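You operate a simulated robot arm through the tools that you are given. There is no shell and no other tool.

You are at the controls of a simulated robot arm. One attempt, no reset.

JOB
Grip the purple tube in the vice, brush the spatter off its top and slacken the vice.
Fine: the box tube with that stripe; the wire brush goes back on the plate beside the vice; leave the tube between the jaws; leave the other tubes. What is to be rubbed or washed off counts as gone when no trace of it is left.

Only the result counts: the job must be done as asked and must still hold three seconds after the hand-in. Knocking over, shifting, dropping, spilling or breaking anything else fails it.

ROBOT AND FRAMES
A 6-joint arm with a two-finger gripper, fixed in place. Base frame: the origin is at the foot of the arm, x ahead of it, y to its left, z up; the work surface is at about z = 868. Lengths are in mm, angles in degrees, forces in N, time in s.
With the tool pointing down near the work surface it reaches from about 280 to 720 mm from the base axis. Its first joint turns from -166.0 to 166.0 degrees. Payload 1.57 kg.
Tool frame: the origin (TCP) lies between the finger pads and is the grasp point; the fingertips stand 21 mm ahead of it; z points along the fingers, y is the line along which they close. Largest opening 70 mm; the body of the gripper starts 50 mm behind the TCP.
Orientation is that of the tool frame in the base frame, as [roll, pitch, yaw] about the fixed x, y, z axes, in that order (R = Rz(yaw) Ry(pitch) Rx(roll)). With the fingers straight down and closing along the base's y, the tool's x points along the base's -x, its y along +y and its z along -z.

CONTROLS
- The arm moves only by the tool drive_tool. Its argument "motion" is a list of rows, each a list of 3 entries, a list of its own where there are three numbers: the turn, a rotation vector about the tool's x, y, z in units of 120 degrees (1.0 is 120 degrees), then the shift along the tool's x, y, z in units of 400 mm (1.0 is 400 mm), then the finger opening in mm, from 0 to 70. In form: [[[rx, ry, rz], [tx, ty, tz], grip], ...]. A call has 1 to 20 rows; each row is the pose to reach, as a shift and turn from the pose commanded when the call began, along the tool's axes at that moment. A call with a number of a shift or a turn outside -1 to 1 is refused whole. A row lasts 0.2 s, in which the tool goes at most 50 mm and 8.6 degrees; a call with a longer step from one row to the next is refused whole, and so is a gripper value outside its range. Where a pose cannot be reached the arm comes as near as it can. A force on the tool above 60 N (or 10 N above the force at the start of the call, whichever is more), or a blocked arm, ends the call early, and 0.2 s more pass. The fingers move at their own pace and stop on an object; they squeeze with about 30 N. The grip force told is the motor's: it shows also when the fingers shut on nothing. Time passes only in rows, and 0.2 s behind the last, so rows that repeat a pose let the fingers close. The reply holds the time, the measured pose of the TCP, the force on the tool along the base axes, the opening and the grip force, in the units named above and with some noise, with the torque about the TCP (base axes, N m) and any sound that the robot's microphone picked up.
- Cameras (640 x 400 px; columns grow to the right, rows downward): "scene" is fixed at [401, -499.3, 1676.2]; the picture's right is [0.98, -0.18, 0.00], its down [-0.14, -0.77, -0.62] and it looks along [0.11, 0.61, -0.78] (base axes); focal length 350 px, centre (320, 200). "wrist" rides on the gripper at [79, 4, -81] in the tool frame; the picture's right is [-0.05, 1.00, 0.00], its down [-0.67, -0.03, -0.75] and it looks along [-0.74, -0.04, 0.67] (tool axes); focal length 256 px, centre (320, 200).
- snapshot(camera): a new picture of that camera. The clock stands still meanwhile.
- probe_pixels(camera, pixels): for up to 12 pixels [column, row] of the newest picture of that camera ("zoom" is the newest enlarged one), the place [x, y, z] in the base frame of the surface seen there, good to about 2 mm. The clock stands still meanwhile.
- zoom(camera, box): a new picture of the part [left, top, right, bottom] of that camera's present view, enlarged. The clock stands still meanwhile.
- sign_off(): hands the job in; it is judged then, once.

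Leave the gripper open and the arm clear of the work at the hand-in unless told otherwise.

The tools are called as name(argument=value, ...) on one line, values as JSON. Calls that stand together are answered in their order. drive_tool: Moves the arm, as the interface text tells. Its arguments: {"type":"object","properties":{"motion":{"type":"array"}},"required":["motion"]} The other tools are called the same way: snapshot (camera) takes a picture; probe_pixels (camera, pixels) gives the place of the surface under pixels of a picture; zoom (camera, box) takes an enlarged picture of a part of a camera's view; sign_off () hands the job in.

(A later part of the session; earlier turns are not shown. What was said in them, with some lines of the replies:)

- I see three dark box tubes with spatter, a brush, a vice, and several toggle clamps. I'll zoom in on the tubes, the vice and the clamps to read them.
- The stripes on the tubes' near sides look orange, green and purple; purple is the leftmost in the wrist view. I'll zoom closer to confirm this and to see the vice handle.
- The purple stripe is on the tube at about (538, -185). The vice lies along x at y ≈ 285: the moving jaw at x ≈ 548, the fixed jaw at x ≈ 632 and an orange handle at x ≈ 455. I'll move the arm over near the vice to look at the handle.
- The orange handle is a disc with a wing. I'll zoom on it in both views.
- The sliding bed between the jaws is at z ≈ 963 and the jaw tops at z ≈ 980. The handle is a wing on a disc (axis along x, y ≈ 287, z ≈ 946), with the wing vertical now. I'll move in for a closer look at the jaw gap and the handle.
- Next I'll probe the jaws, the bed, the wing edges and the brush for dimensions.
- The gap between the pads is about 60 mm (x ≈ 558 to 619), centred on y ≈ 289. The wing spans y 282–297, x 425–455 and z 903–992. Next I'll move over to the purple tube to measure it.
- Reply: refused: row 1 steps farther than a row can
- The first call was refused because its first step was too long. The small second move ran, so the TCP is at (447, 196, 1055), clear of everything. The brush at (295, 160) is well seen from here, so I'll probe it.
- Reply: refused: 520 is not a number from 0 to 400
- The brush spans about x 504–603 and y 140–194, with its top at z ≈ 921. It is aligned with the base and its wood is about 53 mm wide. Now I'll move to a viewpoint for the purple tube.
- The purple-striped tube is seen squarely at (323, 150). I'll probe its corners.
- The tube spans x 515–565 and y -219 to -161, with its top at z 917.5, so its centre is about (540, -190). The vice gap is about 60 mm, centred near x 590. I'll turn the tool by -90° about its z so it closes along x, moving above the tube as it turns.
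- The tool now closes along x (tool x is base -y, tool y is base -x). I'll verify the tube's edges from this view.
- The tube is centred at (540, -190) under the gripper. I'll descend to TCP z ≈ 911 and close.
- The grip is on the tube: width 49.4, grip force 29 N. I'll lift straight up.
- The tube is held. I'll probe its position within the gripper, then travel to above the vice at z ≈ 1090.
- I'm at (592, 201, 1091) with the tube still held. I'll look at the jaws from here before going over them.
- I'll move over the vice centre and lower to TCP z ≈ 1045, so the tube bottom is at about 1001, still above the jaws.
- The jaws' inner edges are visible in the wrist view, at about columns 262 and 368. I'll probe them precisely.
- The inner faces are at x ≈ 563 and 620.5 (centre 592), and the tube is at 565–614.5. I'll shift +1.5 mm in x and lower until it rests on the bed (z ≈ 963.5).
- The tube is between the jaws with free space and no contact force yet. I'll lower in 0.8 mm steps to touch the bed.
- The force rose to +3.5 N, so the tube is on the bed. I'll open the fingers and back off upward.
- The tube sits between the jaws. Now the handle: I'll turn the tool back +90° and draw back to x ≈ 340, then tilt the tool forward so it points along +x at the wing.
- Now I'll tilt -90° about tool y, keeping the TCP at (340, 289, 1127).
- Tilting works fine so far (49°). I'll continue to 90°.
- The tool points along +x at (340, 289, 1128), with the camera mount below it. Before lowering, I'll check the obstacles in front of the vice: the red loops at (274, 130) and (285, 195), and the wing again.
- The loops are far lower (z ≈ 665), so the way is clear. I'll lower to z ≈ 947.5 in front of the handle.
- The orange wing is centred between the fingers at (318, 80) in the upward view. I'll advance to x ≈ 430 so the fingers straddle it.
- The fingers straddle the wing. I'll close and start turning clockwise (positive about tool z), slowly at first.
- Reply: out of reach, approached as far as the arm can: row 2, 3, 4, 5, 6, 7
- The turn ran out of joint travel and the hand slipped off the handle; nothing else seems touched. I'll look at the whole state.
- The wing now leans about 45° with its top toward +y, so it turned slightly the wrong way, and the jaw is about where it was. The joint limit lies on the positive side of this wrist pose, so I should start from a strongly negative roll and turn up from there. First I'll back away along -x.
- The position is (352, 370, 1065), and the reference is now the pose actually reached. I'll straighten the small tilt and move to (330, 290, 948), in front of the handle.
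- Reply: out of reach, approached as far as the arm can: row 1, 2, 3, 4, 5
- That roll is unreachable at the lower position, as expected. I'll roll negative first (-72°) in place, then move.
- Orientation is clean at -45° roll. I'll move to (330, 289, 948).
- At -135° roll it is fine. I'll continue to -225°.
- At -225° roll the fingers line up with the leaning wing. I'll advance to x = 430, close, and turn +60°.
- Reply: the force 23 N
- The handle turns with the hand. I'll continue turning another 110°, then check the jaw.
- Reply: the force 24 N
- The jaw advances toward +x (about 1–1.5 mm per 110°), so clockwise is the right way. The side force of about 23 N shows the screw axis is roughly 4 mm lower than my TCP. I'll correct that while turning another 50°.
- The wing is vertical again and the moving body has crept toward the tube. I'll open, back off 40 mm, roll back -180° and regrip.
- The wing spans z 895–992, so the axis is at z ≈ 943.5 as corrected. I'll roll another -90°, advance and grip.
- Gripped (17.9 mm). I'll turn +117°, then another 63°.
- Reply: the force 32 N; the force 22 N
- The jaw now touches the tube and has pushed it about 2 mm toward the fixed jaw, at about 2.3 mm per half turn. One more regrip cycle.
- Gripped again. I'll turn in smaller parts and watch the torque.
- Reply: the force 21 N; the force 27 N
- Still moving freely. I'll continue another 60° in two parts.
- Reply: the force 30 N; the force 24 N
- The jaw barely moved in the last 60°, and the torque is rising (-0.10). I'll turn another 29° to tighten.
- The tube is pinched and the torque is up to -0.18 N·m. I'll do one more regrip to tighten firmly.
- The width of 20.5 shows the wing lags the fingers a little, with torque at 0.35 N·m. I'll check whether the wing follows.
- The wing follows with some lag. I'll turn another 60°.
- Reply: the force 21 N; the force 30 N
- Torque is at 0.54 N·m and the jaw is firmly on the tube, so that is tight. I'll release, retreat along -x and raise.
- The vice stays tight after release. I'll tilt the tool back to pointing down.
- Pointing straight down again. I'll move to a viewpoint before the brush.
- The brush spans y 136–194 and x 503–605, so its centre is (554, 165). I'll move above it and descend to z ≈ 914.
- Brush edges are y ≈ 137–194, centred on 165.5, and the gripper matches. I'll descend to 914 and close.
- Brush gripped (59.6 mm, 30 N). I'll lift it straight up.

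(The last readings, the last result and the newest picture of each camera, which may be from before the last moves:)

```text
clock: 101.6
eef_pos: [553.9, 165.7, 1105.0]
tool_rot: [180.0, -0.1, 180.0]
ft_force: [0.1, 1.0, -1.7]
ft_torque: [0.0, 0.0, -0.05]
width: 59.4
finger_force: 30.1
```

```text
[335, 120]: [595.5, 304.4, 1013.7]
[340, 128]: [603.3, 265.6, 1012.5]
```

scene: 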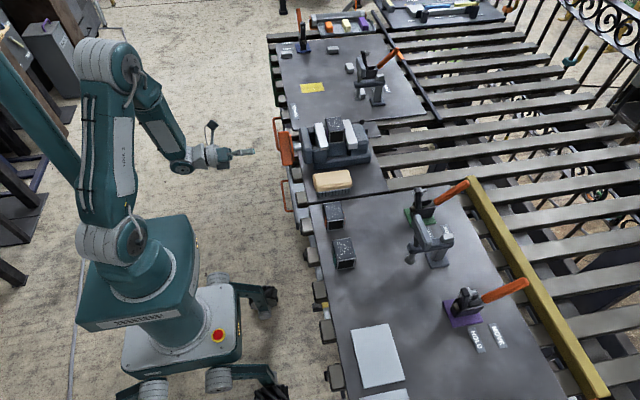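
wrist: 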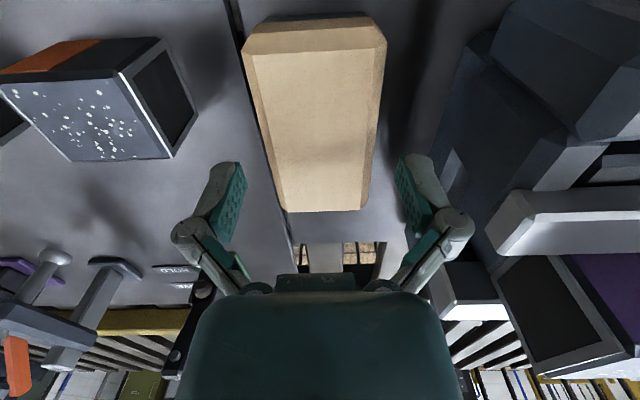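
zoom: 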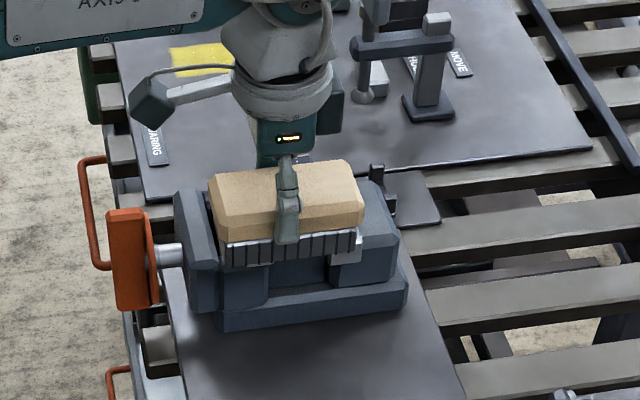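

The brush is level and held. I'll move over the tube top (595, 289) and lower to just above contact.

drive_tool(motion=[[[0, 0, 0], [-0.03, 0.1, 0], 45], [[0, 0, 0], [-0.07, 0.2, 0], 45], [[0, 0, 0], [-0.104, 0.309, 0], 45], [[0, 0, 0], [-0.104, 0.309, 0.05], 45], [[0, 0, 0], [-0.104, 0.309, 0.095], 45], [[0, 0, 0], [-0.104, 0.309, 0.095], 45]])

zoom(camera="scene", box=[270, 70, 420, 190])

```text
clock: 103.0
eef_pos: [594.5, 289.8, 1067.8]
tool_rot: [-179.9, -0.1, -180.0]
ft_force: [0.6, 0.7, -1.7]
ft_torque: [-0.01, -0.02, 0.03]
width: 59.5
finger_force: 29.9
```

```text
3.33 times, centred on (345, 130) of scene
```

zoom: 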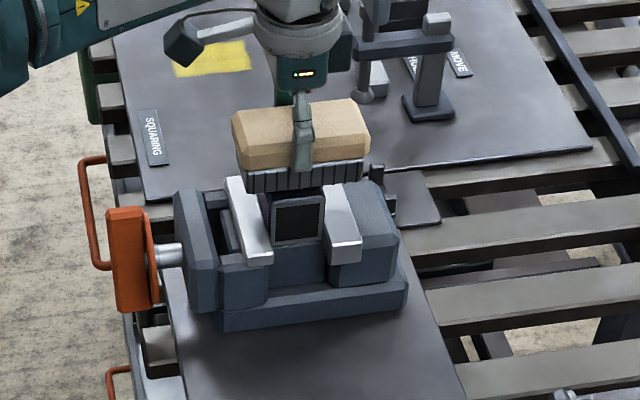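

Now I'll lower in small steps to touch the tube top, watching the force.

drive_tool(motion=[[[0, 0, 0], [0, 0, 0.01], 45], [[0, 0, 0], [0, 0, 0.016], 45], [[0, 0, 0], [0, 0, 0.016], 45]])

drive_tool(motion=[[[0, 0, 0], [0, 0, 0.003], 45], [[0, 0, 0], [0, 0, 0.005], 45], [[0, 0, 0], [0, 0, 0.005], 45]])

```text
clock: 103.8
eef_pos: [596.7, 289.9, 1062.1]
tool_rot: [-180.0, -0.1, -180.0]
ft_force: [0.1, 0.3, -2.3]
ft_torque: [0.01, 0.0, 0.0]
width: 59.6
finger_force: 29.7
```

```text
clock: 104.6
eef_pos: [596.8, 290.6, 1058.5]
tool_rot: [-179.9, -0.1, 179.9]
ft_force: [-0.4, 0.9, -2.1]
ft_torque: [0.02, -0.02, 0.02]
width: 59.5
finger_force: 30.5
```

drive_tool(motion=[[[0, 0, 0], [0, 0, 0.002], 45], [[0, 0, 0], [0, 0, 0.004], 45], [[0, 0, 0], [0, 0, 0.004], 45]])

zoom(camera="scene", box=[310, 90, 380, 150])

```text
clock: 105.4
eef_pos: [595.7, 291.0, 1058.9]
tool_rot: [-179.9, 0.0, -179.9]
ft_force: [0.7, -0.5, -1.9]
ft_torque: [0.02, -0.01, 0.0]
width: 59.4
finger_force: 29.5
```

```text
6.67 times, centred on (345, 120) of scene
```

zoom: 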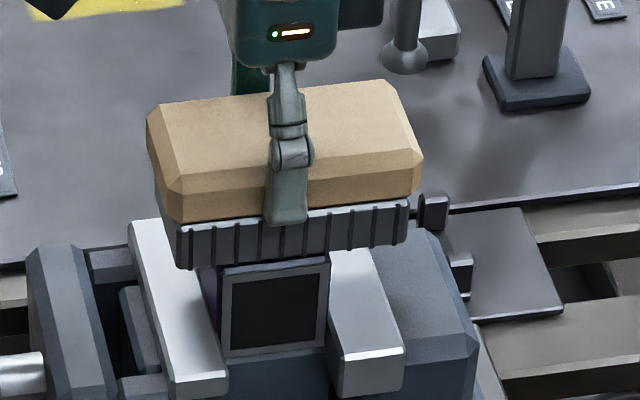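

The bristles are nearly at the top. I'll go down another 1.2 mm at a time.

drive_tool(motion=[[[0, 0, 0], [0, 0, 0.003], 45], [[0, 0, 0], [0, 0, 0.003], 45], [[0, 0, 0], [0, 0, 0.003], 45]])

drive_tool(motion=[[[0, 0, 0], [0, 0, 0.003], 45], [[0, 0, 0], [0, 0, 0.003], 45], [[0, 0, 0], [0, 0, 0.003], 45]])

```text
clock: 106.2
eef_pos: [595.6, 289.4, 1057.4]
tool_rot: [-179.9, 0.0, 180.0]
ft_force: [0.8, 2.0, 10.2]
ft_torque: [-0.01, 0.1, 0.01]
width: 59.6
finger_force: 30.4
```

```text
clock: 107.0
eef_pos: [594.5, 291.0, 1056.4]
tool_rot: [-179.9, 0.0, -180.0]
ft_force: [3.9, 3.6, 21.0]
ft_torque: [0.08, -0.06, 0.02]
width: 59.9
finger_force: 29.7
```

Contact is made at about 21 N. I'll ease up slightly and stroke back and forth along y (±20 mm).

drive_tool(motion=[[[0, 0, 0], [0, 0.02, -0.001], 45], [[0, 0, 0], [0, 0.05, -0.001], 45], [[0, 0, 0], [0, 0.02, -0.001], 45], [[0, 0, 0], [0, -0.02, -0.001], 45], [[0, 0, 0], [0, -0.05, -0.001], 45], [[0, 0, 0], [0, -0.02, -0.001], 45], [[0, 0, 0], [0, 0.02, -0.001], 45], [[0, 0, 0], [0, 0.05, -0.001], 45], [[0, 0, 0], [0, 0.02, -0.001], 45], [[0, 0, 0], [0, -0.02, -0.001], 45], [[0, 0, 0], [0, -0.05, -0.001], 45], [[0, 0, 0], [0, -0.02, -0.001], 45], [[0, 0, 0], [0, 0, -0.001], 45]])

zoom(camera="scene", box=[270, 80, 400, 170])

```text
clock: 109.8
eef_pos: [596.5, 289.8, 1055.9]
tool_rot: [-179.7, -0.2, 179.8]
ft_force: [0.0, -4.4, 9.9]
ft_torque: [-0.02, -0.08, -0.04]
width: 59.7
finger_force: 29.5
```

```text
4.44 times, centred on (335, 125) of scene
```

zoom: 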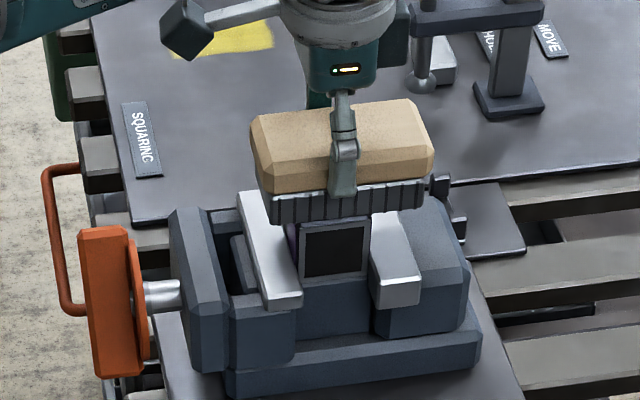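

The tube holds still and the brush stays in hand. I'll add strokes along x and longer strokes along y, then lift to look.

drive_tool(motion=[[[0, 0, 0], [0.03, 0, 0], 45], [[0, 0, 0], [0.06, 0, 0], 45], [[0, 0, 0], [0.02, 0, 0], 45], [[0, 0, 0], [-0.02, 0, 0], 45], [[0, 0, 0], [-0.06, 0, 0], 45], [[0, 0, 0], [-0.02, 0, 0], 45], [[0, 0, 0], [0.02, 0, 0], 45], [[0, 0, 0], [0.06, 0, 0], 45], [[0, 0, 0], [0.02, 0, 0], 45], [[0, 0, 0], [-0.02, 0, 0], 45], [[0, 0, 0], [0, 0, 0], 45], [[0, 0, 0], [0, 0.035, 0], 45], [[0, 0, 0], [0, 0.07, 0], 45], [[0, 0, 0], [0, 0.03, 0], 45], [[0, 0, 0], [0, -0.01, 0], 45], [[0, 0, 0], [0, -0.05, 0], 45], [[0, 0, 0], [0, -0.075, 0], 45], [[0, 0, 0], [0, -0.035, 0], 45], [[0, 0, 0], [0, 0, 0], 45]])

drive_tool(motion=[[[0, 0, 0], [0, 0, -0.04], 45], [[0, 0, 0], [0, -0.08, -0.12], 45], [[0, 0, 0], [0, -0.18, -0.12], 45], [[0, 0, 0], [0, -0.28, -0.12], 45], [[0, 0, 0], [0, -0.309, -0.12], 45], [[0, 0, 0], [0, -0.309, -0.12], 45]])

zoom(camera="scene", box=[300, 90, 390, 160])

snapshot(camera="wrist")

```text
clock: 113.8
eef_pos: [595.3, 289.3, 1054.4]
tool_rot: [-179.8, 0.0, -179.9]
ft_force: [0.6, 0.1, 0.5]
ft_torque: [0.05, -0.03, -0.03]
width: 59.5
finger_force: 30.0
```

```text
clock: 115.2
eef_pos: [595.8, 168.6, 1104.2]
tool_rot: [-179.9, -0.1, -179.9]
ft_force: [0.0, 0.0, -2.5]
ft_torque: [0.0, 0.0, -0.03]
width: 59.7
finger_force: 30.2
```

```text
5.71 times, centred on (345, 125) of scene
```

zoom: 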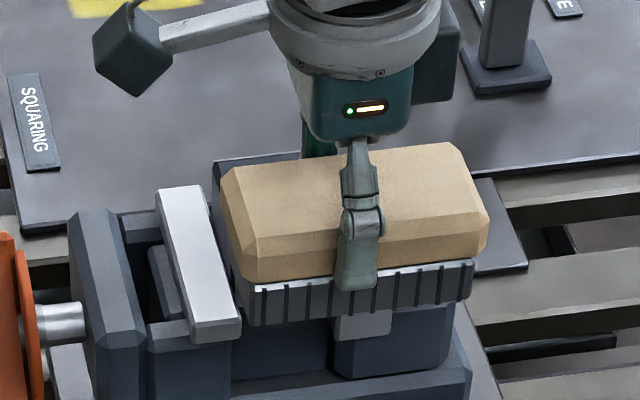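

```text
taken
```

wrist: 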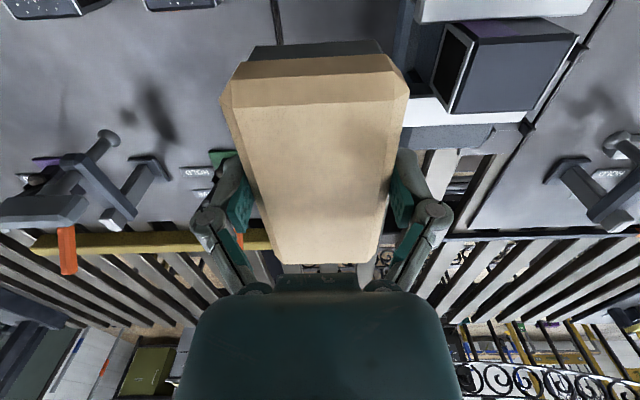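

The tube top at (510, 60) in the wrist view looks clean. I'll zoom in to be sure.

zoom(camera="wrist", box=[420, 0, 600, 120])

zoom(camera="wrist", box=[460, 10, 590, 90])

```text
3.33 times, centred on (510, 60) of wrist
```

zoom: 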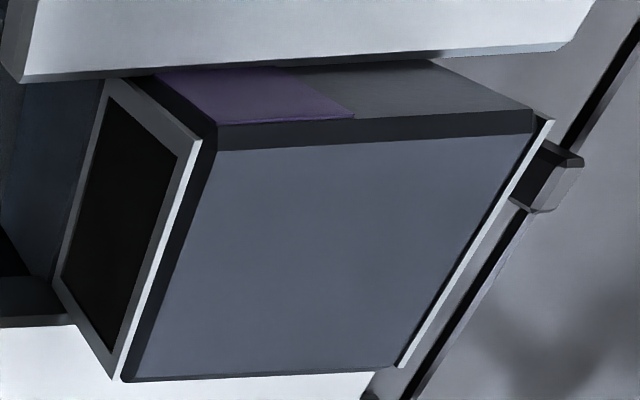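

```text
4.92 times, centred on (525, 50) of wrist
```

zoom: 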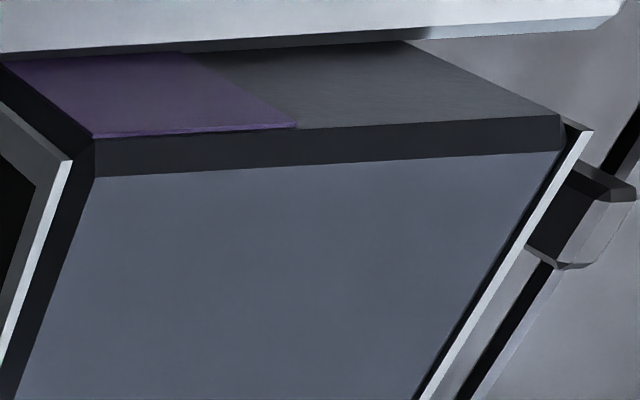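

The top is completely clean and the purple-striped tube is still in place. Now I'll put the brush back at (554, 165).

drive_tool(motion=[[[0, 0, 0], [0.05, -0.008, 0], 45], [[0, 0, 0], [0.1045, -0.008, 0.05], 45], [[0, 0, 0], [0.1045, -0.008, 0.16], 45], [[0, 0, 0], [0.1045, -0.008, 0.27], 45], [[0, 0, 0], [0.1045, -0.008, 0.37], 45], [[0, 0, 0], [0.1045, -0.008, 0.445], 45], [[0, 0, 0], [0.1045, -0.008, 0.465], 45], [[0, 0, 0], [0.1045, -0.008, 0.465], 45]])

zoom(camera="scene", box=[280, 130, 400, 210])

```text
clock: 117.0
eef_pos: [554.1, 163.0, 918.3]
tool_rot: [-179.9, -0.1, -180.0]
ft_force: [-0.6, -0.6, -0.8]
ft_torque: [0.02, 0.01, 0.02]
width: 59.4
finger_force: 29.7
```

```text
5.00 times, centred on (340, 170) of scene
```

zoom: 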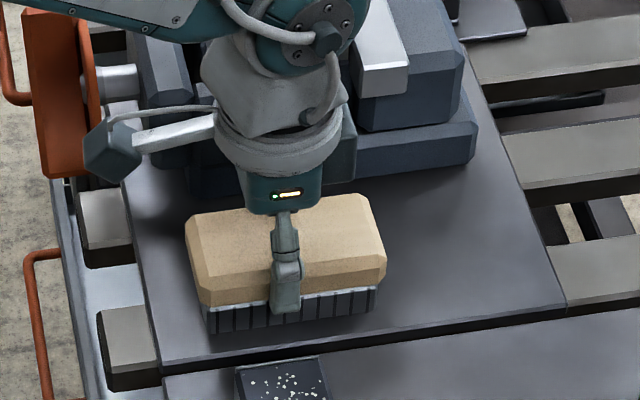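

Just above the plate. I'll lower gently to contact.

drive_tool(motion=[[[0, 0, 0], [0, 0.004, 0.004], 45], [[0, 0, 0], [0, 0.004, 0.009], 45], [[0, 0, 0], [0, 0.004, 0.009], 45]])

drive_tool(motion=[[[0, 0, 0], [0, 0, 0.003], 45], [[0, 0, 0], [0, 0, 0.003], 45], [[0, 0, 0], [0, 0, 0.003], 45]])

```text
clock: 117.8
eef_pos: [553.6, 166.2, 913.8]
tool_rot: [-179.9, -0.1, -180.0]
ft_force: [-1.2, -0.1, -1.9]
ft_torque: [0.02, 0.0, 0.02]
width: 59.3
finger_force: 30.3
```

```text
clock: 118.6
eef_pos: [551.9, 164.8, 913.5]
tool_rot: [-179.9, -0.1, -180.0]
ft_force: [0.0, 0.6, -1.5]
ft_torque: [0.01, 0.02, 0.0]
width: 59.3
finger_force: 30.5
```

drive_tool(motion=[[[0, 0, 0], [0, 0, 0.002], 45], [[0, 0, 0], [0, 0, 0.003], 45], [[0, 0, 0], [0, 0, 0.003], 45]])

zoom(camera="scene", box=[300, 150, 380, 210])

```text
clock: 119.4
eef_pos: [554.1, 164.5, 913.5]
tool_rot: [-179.9, 0.1, 180.0]
ft_force: [-3.6, -2.5, 9.1]
ft_torque: [-0.03, -0.44, -0.09]
width: 59.4
finger_force: 29.8
```

```text
6.67 times, centred on (340, 180) of scene
```

zoom: 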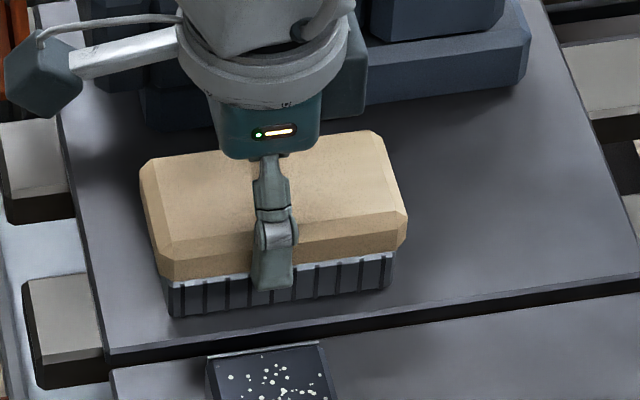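

The brush touches the plate (9 N). I'll open the fingers and lift clear.

drive_tool(motion=[[[0, 0, 0], [0, 0, 0], 64], [[0, 0, 0], [0, 0, 0], 70], [[0, 0, 0], [0, 0, 0], 70], [[0, 0, 0], [0, 0, -0.05], 70], [[0, 0, 0], [0, 0, -0.15], 70], [[0, 0, 0], [0, 0, -0.27], 70], [[0, 0, 0], [0, 0, -0.39], 70], [[0, 0, 0], [0, 0, -0.5], 70], [[0, 0, 0], [0, 0, -0.5], 70]])

zoom(camera="scene", box=[280, 100, 400, 200])

snapshot(camera="wrist")

```text
clock: 121.4
eef_pos: [554.1, 166.1, 1112.6]
tool_rot: [-179.9, 0.0, 180.0]
ft_force: [-0.2, 0.1, 0.3]
ft_torque: [-0.01, 0.02, -0.01]
width: 69.8
finger_force: 0.0
```

```text
4.00 times, centred on (340, 150) of scene
```

zoom: 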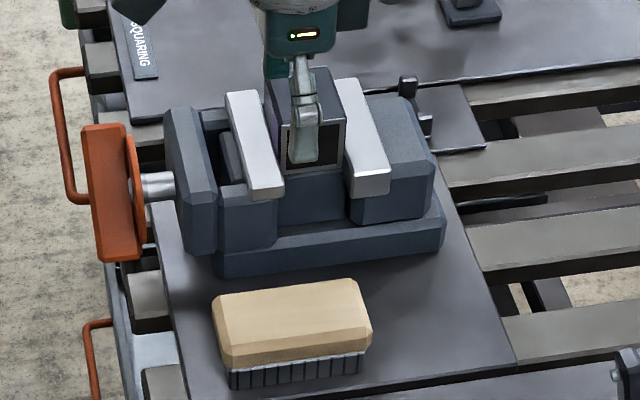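

```text
taken
```

wrist: 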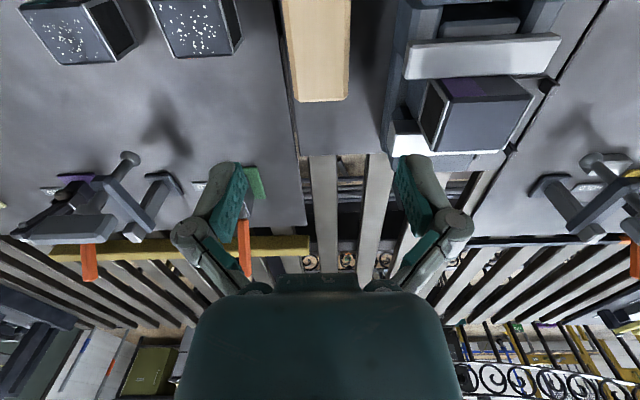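

The brush stands back on the plate. The handle wing seems to have unwound a bit by itself, but the jaw still touches the tube. Next is slackening: I'll go back to the handle's front with the same path in reverse.

drive_tool(motion=[[[0, 0, 0], [0.1, 0, -0.025], 60], [[0, 0, 0], [0.22, 0, -0.025], 60], [[0, 0, 0], [0.34, 0, -0.025], 60], [[0, 0, 0], [0.44, 0.04, -0.025], 60], [[0, 0, 0], [0.52, 0.12, -0.025], 60], [[0, 0, 0], [0.55, 0.22, -0.025], 60], [[0, 0, 0], [0.55, 0.312, -0.025], 60], [[0, 0, 0], [0.55, 0.312, -0.025], 60]])

drive_tool(motion=[[[0, -0.068, 0], [0, 0, 0], 50], [[0, -0.136, 0], [0, 0, 0], 50], [[0, -0.204, 0], [0, 0, 0], 50], [[0, -0.272, 0], [0, 0, 0], 50], [[0, -0.34, 0], [0, 0, 0], 50], [[0, -0.408, 0], [0, 0, 0], 50], [[0, -0.476, 0], [0, 0, 0], 50], [[0, -0.544, 0], [0, 0, 0], 50], [[0, -0.612, 0], [0, 0, 0], 50], [[0, -0.68, 0], [0, 0, 0], 50], [[0, -0.75, 0], [0, 0, 0], 50], [[0, -0.75, 0], [0, 0, 0], 50]])

zoom(camera="scene", box=[260, 100, 370, 170])

probe_pixels(camera="zoom", pixels=[[125, 175], [170, 170], [150, 200], [150, 240], [150, 280], [155, 320], [160, 350], [165, 365], [195, 200], [140, 190], [145, 370], [190, 360]])

```text
clock: 123.2
eef_pos: [334.1, 291.1, 1119.4]
tool_rot: [-179.8, 0.0, -180.0]
ft_force: [-0.2, 0.8, -0.5]
ft_torque: [0.0, 0.03, -0.01]
width: 59.9
finger_force: 0.1
```

```text
clock: 125.8
eef_pos: [333.1, 290.0, 1122.6]
tool_rot: [-63.8, 89.9, -63.8]
ft_force: [0.8, -0.7, 0.6]
ft_torque: [0.03, -0.01, -0.02]
width: 49.8
finger_force: 0.0
```

```text
5.71 times, centred on (315, 135) of scene
```

zoom: 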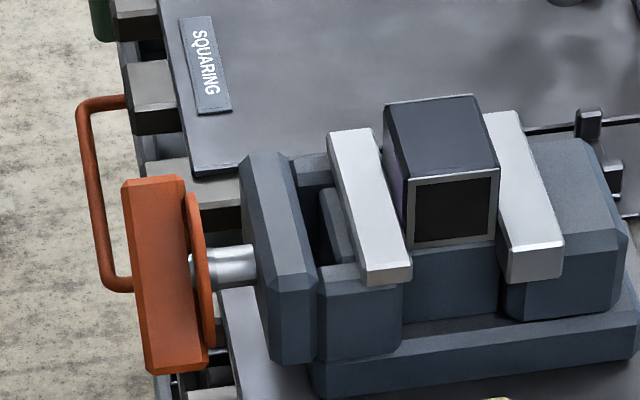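

```text
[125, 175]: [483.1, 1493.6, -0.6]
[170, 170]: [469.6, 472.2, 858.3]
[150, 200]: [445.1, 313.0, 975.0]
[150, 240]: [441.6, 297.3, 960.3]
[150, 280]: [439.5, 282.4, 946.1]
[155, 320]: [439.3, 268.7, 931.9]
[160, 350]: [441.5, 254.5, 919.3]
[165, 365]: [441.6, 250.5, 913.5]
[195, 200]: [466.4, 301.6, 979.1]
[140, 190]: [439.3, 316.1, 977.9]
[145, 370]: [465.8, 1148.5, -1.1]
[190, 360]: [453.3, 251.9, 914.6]
```

The wing leans 45° again (φ ≈ -45°), and the jaw still touches the clean tube. I'll roll to -45° while lowering to z = 943.5 in front of the handle.

drive_tool(motion=[[[0, 0, -0.065], [0.05, 0, 0], 50], [[0, 0, -0.13], [0.13, 0, 0], 50], [[0, 0, -0.195], [0.21, 0, 0], 50], [[0, 0, -0.26], [0.29, 0, 0], 50], [[0, 0, -0.325], [0.37, 0, 0], 50], [[0, 0, -0.375], [0.448, 0, 0], 50], [[0, 0, -0.375], [0.448, 0, 0], 50]])

snapshot(camera="wrist")

```text
clock: 127.4
eef_pos: [336.0, 288.4, 943.8]
tool_rot: [-90.0, 44.8, -90.0]
ft_force: [0.2, 0.4, 1.0]
ft_torque: [0.02, -0.02, 0.01]
width: 50.2
finger_force: 0.0
```

```text
taken
```

wrist: 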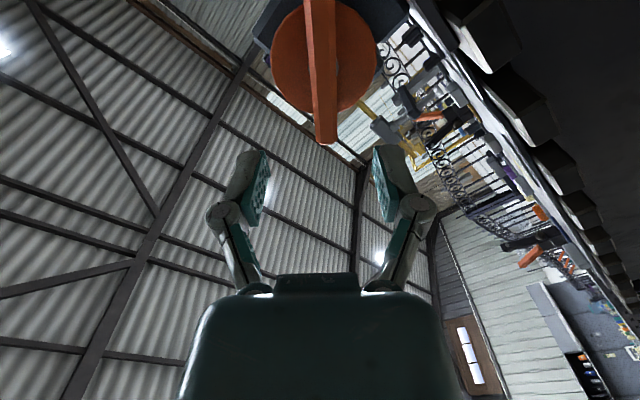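

The wing lines up with the fingers. I'll advance to x ≈ 435, close and turn -60° (counter-clockwise).

drive_tool(motion=[[[0, 0, 0], [0, 0, 0.08], 50], [[0, 0, 0], [0, 0, 0.16], 50], [[0, 0, 0], [0, 0, 0.22], 50], [[0, 0, 0], [0, 0, 0.247], 50], [[0, 0, 0], [0, 0, 0.247], 50], [[0, 0, 0], [0, 0, 0.247], 8], [[0, 0, 0], [0, 0, 0.247], 8], [[0, 0, 0], [0, 0, 0.247], 8]])

drive_tool(motion=[[[0, 0, -0.06], [0, 0, 0], 8], [[0, 0, -0.12], [0, 0, 0], 8], [[0, 0, -0.18], [0, 0, 0], 8], [[0, 0, -0.24], [0, 0, 0], 8], [[0, 0, -0.3], [0, 0, 0], 8], [[0, 0, -0.36], [0, 0, 0], 8], [[0, 0, -0.42], [0, 0, 0], 8], [[0, 0, -0.48], [0, 0, 0], 8], [[0, 0, -0.5], [0, 0, 0], 8]])

zoom(camera="scene", box=[260, 100, 370, 170])

```text
clock: 129.2
eef_pos: [432.4, 290.8, 943.5]
tool_rot: [-90.4, 44.8, -90.2]
ft_force: [-8.2, 10.6, -17.3]
ft_torque: [-0.07, 0.11, 0.4]
width: 18.0
finger_force: 32.4
```

```text
clock: 131.2
eef_pos: [432.5, 289.3, 941.9]
tool_rot: [-90.2, -15.3, -90.1]
ft_force: [-12.6, 10.0, -24.9]
ft_torque: [0.01, 0.45, -0.3]
width: 17.8
finger_force: 31.8
```

```text
5.71 times, centred on (315, 135) of scene
```

zoom: 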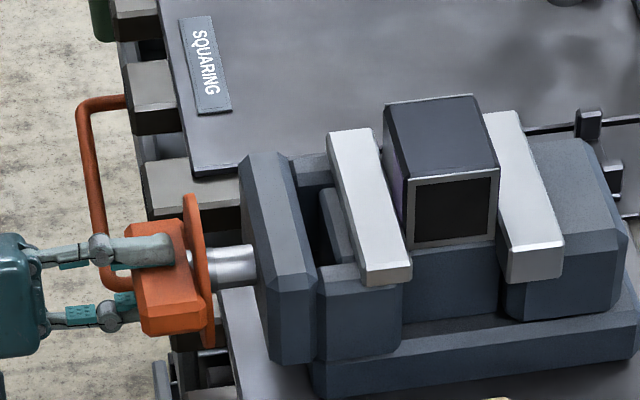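

Turning freely. I'll continue another 120°.

drive_tool(motion=[[[0, 0, -0.065], [0, 0, 0], 8], [[0, 0, -0.13], [0, 0, 0], 8], [[0, 0, -0.195], [0, 0, 0], 8], [[0, 0, -0.26], [0, 0, 0], 8], [[0, 0, -0.325], [0, 0, 0], 8], [[0, 0, -0.39], [0, 0, 0], 8], [[0, 0, -0.455], [0, 0, 0], 8], [[0, 0, -0.52], [0, 0, 0], 8], [[0, 0, -0.585], [0, 0, 0], 8], [[0, 0, -0.65], [0, 0, 0], 8], [[0, 0, -0.715], [0, 0, 0], 8], [[0, 0, -0.78], [0, 0, 0], 8], [[0, 0, -0.845], [0, 0, 0], 8], [[0, 0, -0.91], [0, 0, 0], 8], [[0, 0, -0.975], [0, 0, 0], 8], [[0, 0, -0.98], [0, 0, 0], 8]])

zoom(camera="scene", box=[260, 100, 370, 170])

```text
clock: 134.6
eef_pos: [432.5, 291.4, 942.8]
tool_rot: [90.1, -47.1, 90.0]
ft_force: [-21.5, 12.8, -18.8]
ft_torque: [0.07, 0.37, 0.3]
width: 17.6
finger_force: 31.7
```

```text
5.71 times, centred on (315, 135) of scene
```

zoom: 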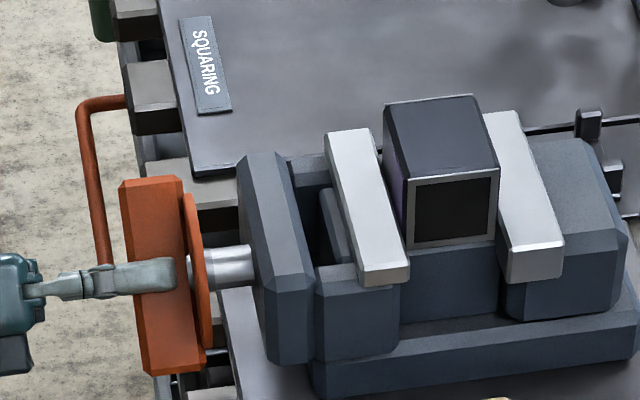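

The jaw has begun to move back (411 → 408 px in the zoom). I'll release, roll +180° and do another half turn.

drive_tool(motion=[[[0, 0, 0], [0, 0, 0], 50], [[0, 0, 0], [0, 0, 0], 50], [[0, 0, 0], [0, 0, -0.05], 50], [[0, 0, 0], [0, 0, -0.12], 50], [[0, 0, 0.07], [0, 0, -0.12], 50], [[0, 0, 0.14], [0, 0, -0.12], 50], [[0, 0, 0.21], [0, 0, -0.12], 50], [[0, 0, 0.28], [0, 0, -0.12], 50], [[0, 0, 0.35], [0, 0, -0.12], 50], [[0, 0, 0.42], [0, 0, -0.12], 50], [[0, 0, 0.49], [0, 0, -0.12], 50], [[0, 0, 0.56], [0, 0, -0.12], 50], [[0, 0, 0.63], [0, 0, -0.12], 50], [[0, 0, 0.7], [0, 0, -0.12], 50], [[0, 0, 0.75], [0, 0, -0.12], 50], [[0, 0, 0.75], [0, 0, -0.12], 50]])

drive_tool(motion=[[[0, 0, 0.07], [0, 0, 0], 50], [[0, 0, 0.14], [0, 0, 0], 50], [[0, 0, 0.21], [0, 0, 0], 50], [[0, 0, 0.28], [0, 0, 0], 50], [[0, 0, 0.35], [0, 0, 0], 50], [[0, 0, 0.42], [0, 0, 0], 50], [[0, 0, 0.49], [0, 0, 0], 50], [[0, 0, 0.56], [0, 0, 0], 50], [[0, 0, 0.63], [0, 0, 0], 50], [[0, 0, 0.7], [0, 0, 0], 50], [[0, 0, 0.75], [0, 0, 0], 50], [[0, 0, 0.75], [0, 0, 0.06], 50], [[0, 0, 0.75], [0, 0, 0.112], 50], [[0, 0, 0.75], [0, 0, 0.112], 50], [[0, 0, 0.75], [0, 0, 0.112], 8], [[0, 0, 0.75], [0, 0, 0.112], 8], [[0, 0, 0.75], [0, 0, 0.112], 8]])

```text
clock: 138.0
eef_pos: [384.0, 289.7, 943.6]
tool_rot: [-90.0, -42.5, -90.0]
ft_force: [-0.9, 0.8, -1.1]
ft_torque: [0.03, 0.03, -0.01]
width: 49.8
finger_force: 0.1
```

```text
clock: 141.6
eef_pos: [428.8, 289.1, 942.1]
tool_rot: [-90.2, 47.2, -90.1]
ft_force: [-6.0, 7.0, -11.3]
ft_torque: [0.03, -0.46, 0.74]
width: 17.7
finger_force: 32.1
```

Gripped again. I'll turn another -117° and then -63°.

drive_tool(motion=[[[0, 0, -0.065], [0, 0, 0], 8], [[0, 0, -0.13], [0, 0, 0], 8], [[0, 0, -0.195], [0, 0, 0], 8], [[0, 0, -0.26], [0, 0, 0], 8], [[0, 0, -0.325], [0, 0, 0], 8], [[0, 0, -0.39], [0, 0, 0], 8], [[0, 0, -0.455], [0, 0, 0], 8], [[0, 0, -0.52], [0, 0, 0], 8], [[0, 0, -0.585], [0, 0, -0.002], 8], [[0, 0, -0.65], [0, 0, -0.002], 8], [[0, 0, -0.715], [0, 0, -0.002], 8], [[0, 0, -0.78], [0, 0, -0.003], 8], [[0, 0, -0.845], [0, 0, -0.003], 8], [[0, 0, -0.91], [0, 0, -0.003], 8], [[0, 0, -0.975], [0, 0, -0.003], 8]])

drive_tool(motion=[[[0, 0, -0.065], [0, 0, 0], 8], [[0, 0, -0.13], [0, 0, 0], 8], [[0, 0, -0.195], [0, 0, -0.001], 8], [[0, 0, -0.26], [0, 0, -0.001], 8], [[0, 0, -0.325], [0, 0, -0.002], 8], [[0, 0, -0.39], [0, 0, -0.002], 8], [[0, 0, -0.455], [0, 0, -0.002], 8], [[0, 0, -0.52], [0, 0, -0.002], 8]])

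zoom(camera="scene", box=[260, 100, 370, 170])

```text
clock: 144.8
eef_pos: [428.6, 290.0, 941.7]
tool_rot: [-90.3, -69.8, -89.6]
ft_force: [-2.9, 10.2, -17.6]
ft_torque: [0.07, 0.82, 0.33]
width: 18.1
finger_force: 32.2
```

```text
clock: 146.6
eef_pos: [427.4, 290.6, 943.4]
tool_rot: [90.0, -47.7, 89.8]
ft_force: [-1.6, 11.1, -10.9]
ft_torque: [0.02, 0.11, 0.26]
width: 18.0
finger_force: 31.9
```

```text
5.71 times, centred on (315, 135) of scene
```

zoom: 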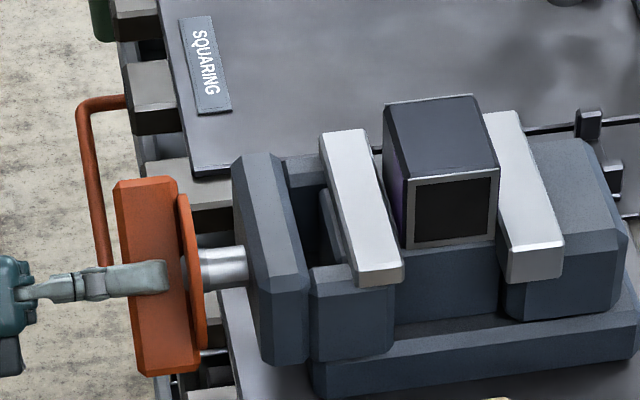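

There is a clear gap of about 4 mm between the moving jaw and the tube now. One more partial turn will bring it near its original opening for margin.

drive_tool(motion=[[[0, 0, 0], [0, 0, 0], 50], [[0, 0, 0], [0, 0, 0], 50], [[0, 0, 0], [0, 0, -0.05], 50], [[0, 0, 0], [0, 0, -0.12], 50], [[0, 0, 0.07], [0, 0, -0.12], 50], [[0, 0, 0.14], [0, 0, -0.12], 50], [[0, 0, 0.21], [0, 0, -0.12], 50], [[0, 0, 0.28], [0, 0, -0.12], 50], [[0, 0, 0.35], [0, 0, -0.12], 50], [[0, 0, 0.42], [0, 0, -0.12], 50], [[0, 0, 0.49], [0, 0, -0.12], 50], [[0, 0, 0.56], [0, 0, -0.12], 50], [[0, 0, 0.63], [0, 0, -0.12], 50], [[0, 0, 0.7], [0, 0, -0.12], 50], [[0, 0, 0.75], [0, 0, -0.12], 50], [[0, 0, 0.75], [0, 0, -0.12], 50]])

drive_tool(motion=[[[0, 0, 0.07], [0, 0, 0], 50], [[0, 0, 0.14], [0, 0, 0], 50], [[0, 0, 0.21], [0, 0, 0], 50], [[0, 0, 0.28], [0, 0, 0], 50], [[0, 0, 0.35], [0, 0, 0], 50], [[0, 0, 0.42], [0, 0, 0], 50], [[0, 0, 0.49], [0, 0, 0], 50], [[0, 0, 0.56], [0, 0, 0], 50], [[0, 0, 0.63], [0, 0, 0], 50], [[0, 0, 0.7], [0, 0, 0], 50], [[0, 0, 0.75], [0, 0, 0], 50], [[0, 0, 0.75], [0, 0, 0.06], 50], [[0, 0, 0.75], [0, 0, 0.112], 50], [[0, 0, 0.75], [0, 0, 0.112], 50], [[0, 0, 0.75], [0, 0, 0.112], 8], [[0, 0, 0.75], [0, 0, 0.112], 8], [[0, 0, 0.75], [0, 0, 0.112], 8]])

drive_tool(motion=[[[0, 0, -0.065], [0, 0, 0], 8], [[0, 0, -0.13], [0, 0, 0], 8], [[0, 0, -0.195], [0, 0, 0], 8], [[0, 0, -0.26], [0, 0, 0], 8], [[0, 0, -0.325], [0, 0, 0], 8], [[0, 0, -0.39], [0, 0, 0], 8], [[0, 0, -0.455], [0, 0, 0], 8], [[0, 0, -0.52], [0, 0, 0], 8], [[0, 0, -0.585], [0, 0, -0.002], 8], [[0, 0, -0.65], [0, 0, -0.002], 8], [[0, 0, -0.715], [0, 0, -0.002], 8], [[0, 0, -0.78], [0, 0, -0.003], 8], [[0, 0, -0.845], [0, 0, -0.003], 8], [[0, 0, -0.91], [0, 0, -0.003], 8], [[0, 0, -0.975], [0, 0, -0.003], 8]])

zoom(camera="scene", box=[260, 100, 370, 170])

```text
clock: 150.0
eef_pos: [379.5, 289.9, 942.1]
tool_rot: [-90.1, -42.0, -89.9]
ft_force: [0.4, -0.3, 0.0]
ft_torque: [0.0, 0.01, -0.02]
width: 50.0
finger_force: 0.1
```

```text
clock: 153.6
eef_pos: [424.1, 290.1, 941.9]
tool_rot: [-90.3, 47.8, -90.0]
ft_force: [-4.9, 11.2, -13.9]
ft_torque: [0.0, 0.26, 0.19]
width: 17.7
finger_force: 32.0
```

```text
clock: 156.8
eef_pos: [423.7, 290.0, 943.7]
tool_rot: [-90.0, -69.3, -90.1]
ft_force: [-7.7, 5.3, -8.4]
ft_torque: [0.02, 0.7, 0.34]
width: 18.0
finger_force: 32.0
```

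```text
5.71 times, centred on (315, 135) of scene
```

zoom: 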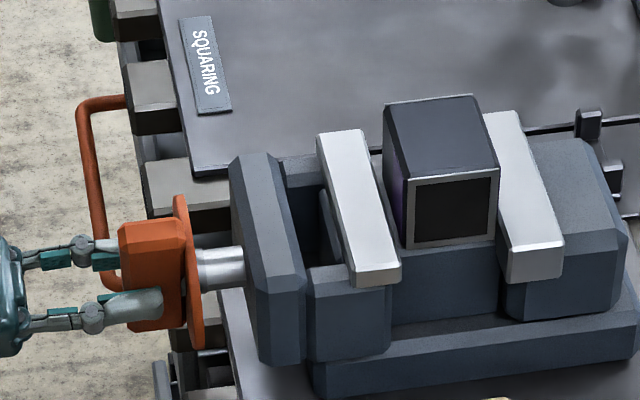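

The jaw is back at its original opening, with the tube standing between the jaws. I'll release, retreat and raise.

drive_tool(motion=[[[0, 0, 0], [0, 0, 0], 50], [[0, 0, 0], [0, 0, 0], 50], [[0, 0, 0], [0, 0, -0.06], 50], [[0, 0, 0], [0, 0, -0.15], 50], [[0, 0, 0], [0, 0, -0.24], 50], [[0, 0, 0], [0.1, -0.03, -0.24], 50], [[0, 0, 0], [0.21, -0.06, -0.24], 50], [[0, 0, 0], [0.32, -0.09, -0.24], 50], [[0, 0, 0], [0.432, -0.124, -0.24], 50], [[0, 0, 0], [0.432, -0.124, -0.24], 50]])

drive_tool(motion=[[[0, 0, 0.07], [0, 0, 0], 66], [[0, 0, 0.14], [0, 0, 0], 66], [[0, 0, 0.21], [0, 0, 0], 66], [[0, 0, 0.28], [0, 0, 0], 66], [[0, 0, 0.35], [0, 0, 0], 66], [[0, 0, 0.42], [0, 0, 0], 66], [[0, 0, 0.49], [0, 0, 0], 66], [[0, 0, 0.56], [0, 0, 0], 66], [[0, 0, 0.63], [0, 0, 0], 66], [[0, 0, 0.7], [0, 0, 0], 66], [[0, 0, 0.75], [0, 0, 0], 66], [[0, 0, 0.75], [0, 0, 0], 66]])

drive_tool(motion=[[[0, 0, 0.07], [0, 0, 0], 66], [[0, 0, 0.14], [0, 0, 0], 66], [[0, 0, 0.21], [0, 0, 0], 66], [[0, 0, 0.28], [0, 0, 0], 66], [[0, 0, 0.35], [0, 0, 0], 66], [[0, 0, 0.42], [0, 0, 0], 66], [[0, 0, 0.49], [0, 0, 0], 66], [[0, 0, 0.56], [0, 0, 0], 66], [[0, 0, 0.62], [0, 0, 0], 66], [[0, 0, 0.62], [0, 0, 0], 66]])

drive_tool(motion=[[[0, 0.068, 0], [0, 0, 0], 69], [[0, 0.136, 0], [0, 0, 0], 69], [[0, 0.204, 0], [0, 0, 0], 69], [[0, 0.272, 0], [0, 0, 0], 69], [[0, 0.34, 0], [0, 0, 0], 69], [[0, 0.408, 0], [0, 0, 0], 69], [[0, 0.476, 0], [0, 0, 0], 69], [[0, 0.544, 0], [0, 0, 0], 69], [[0, 0.612, 0], [0, 0, 0], 69], [[0, 0.68, 0], [0, 0, 0], 69], [[0, 0.75, 0], [0, 0, 0], 69], [[0, 0.75, 0], [0, 0, 0], 69]])

snapshot(camera="scene")

snapshot(camera="wrist")

zoom(camera="scene", box=[280, 100, 400, 200])

```text
clock: 159.0
eef_pos: [326.7, 274.6, 1122.7]
tool_rot: [-90.2, -69.3, -89.8]
ft_force: [-0.1, 0.2, 0.1]
ft_torque: [0.02, 0.01, -0.02]
width: 50.0
finger_force: 0.0
```

```text
clock: 161.6
eef_pos: [325.6, 273.2, 1122.0]
tool_rot: [-90.0, 21.0, -90.0]
ft_force: [-0.1, 0.3, -0.3]
ft_torque: [0.0, 0.01, 0.02]
width: 66.2
finger_force: 0.0
```

```text
clock: 163.8
eef_pos: [325.6, 274.6, 1121.9]
tool_rot: [90.4, 84.6, 90.3]
ft_force: [0.2, -0.2, 0.9]
ft_torque: [-0.01, 0.0, 0.02]
width: 66.1
finger_force: 0.1
```

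```text
clock: 166.4
eef_pos: [326.0, 275.2, 1121.7]
tool_rot: [174.7, -0.1, -180.0]
ft_force: [-1.5, 0.1, 0.3]
ft_torque: [-0.04, 0.0, 0.02]
width: 68.9
finger_force: 0.0
```

```text
taken
```

scene: 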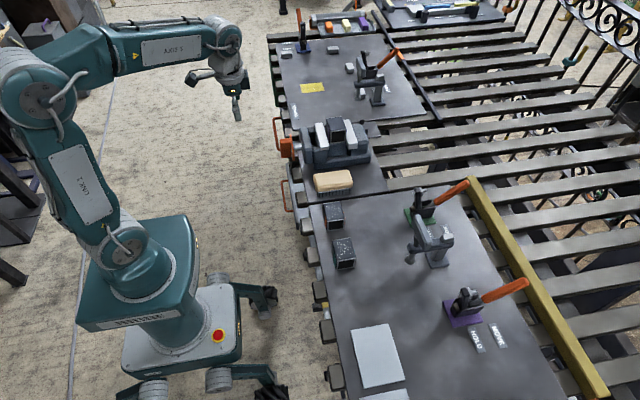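

```text
taken
```

wrist: 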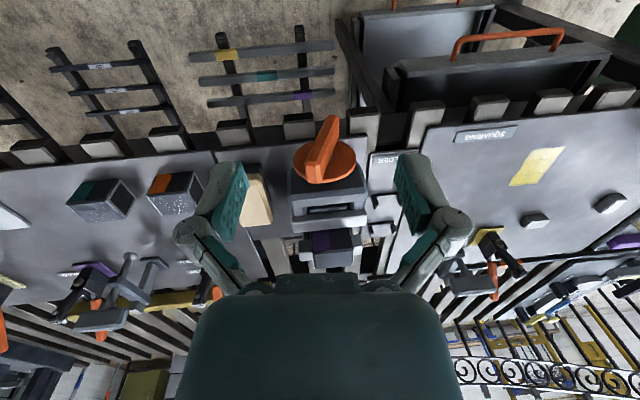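

```text
4.00 times, centred on (340, 150) of scene
```

zoom: 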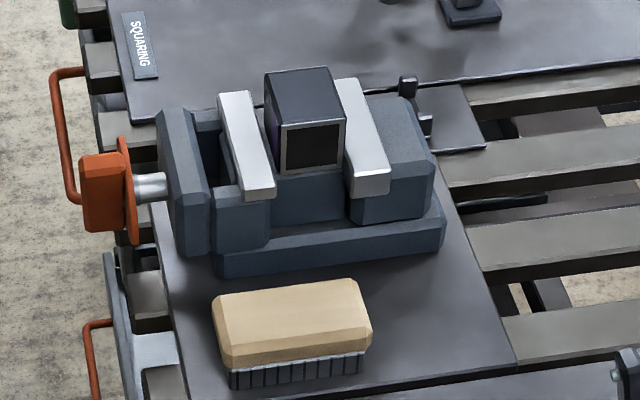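

The arm is clear. The tube stands between the open jaws and the brush is on the plate. I'll take a last close look at the tube's top.

zoom(camera="scene", box=[320, 110, 352, 130])

zoom(camera="wrist", box=[280, 200, 380, 280])

```text
16.00 times, centred on (336, 120) of scene
```

zoom: 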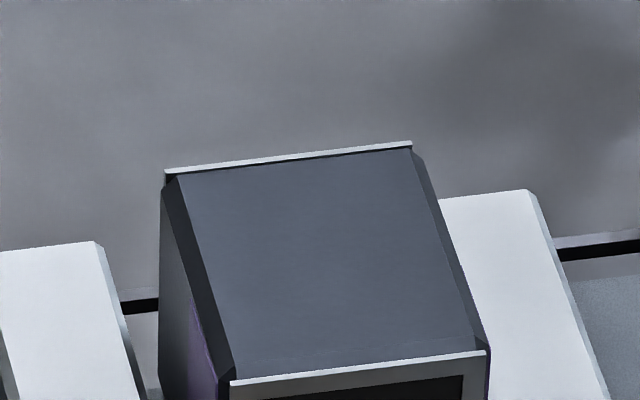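

```text
5.00 times, centred on (330, 240) of wrist
```

zoom: 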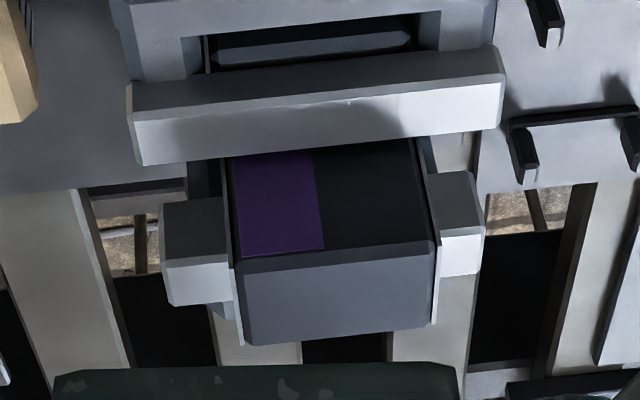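

The top is spotless, the vice is slack, the tube stands between the jaws and the brush is back. The other tubes have not been touched, and the gripper is open and clear. I'm handing in.

sign_off()

```text
The job is handed in.
```

The job is handed in. The purple-striped tube was clamped in the vice and its top brushed clean, and the vice is slack again.

- **Tube:** it stands on the vice bed between the jaws, and close-up views showed no spatter left on its top.
- **Vice:** the moving jaw is back at about its original opening, clear of the tube.
- **Brush:** it is back on the plate beside the vice, about where it was before.
- **Everything else:** I did not touch the other two tubes. The arm ended clear of the work with the gripper open.

- **Handle slip:** on my first try at the handle the wrist ran out of travel. The hand slipped off and turned the handle about 45° the wrong way. I saw nothing else disturbed, and I re-gripped from a different roll.
- **Handle unwinding:** after I tightened the vice, the handle unwound by itself by roughly 120°, most of it before and during the brushing. The clamp was probably light by then, but the jaw stayed against the tube and I saw no sign of the tube moving.
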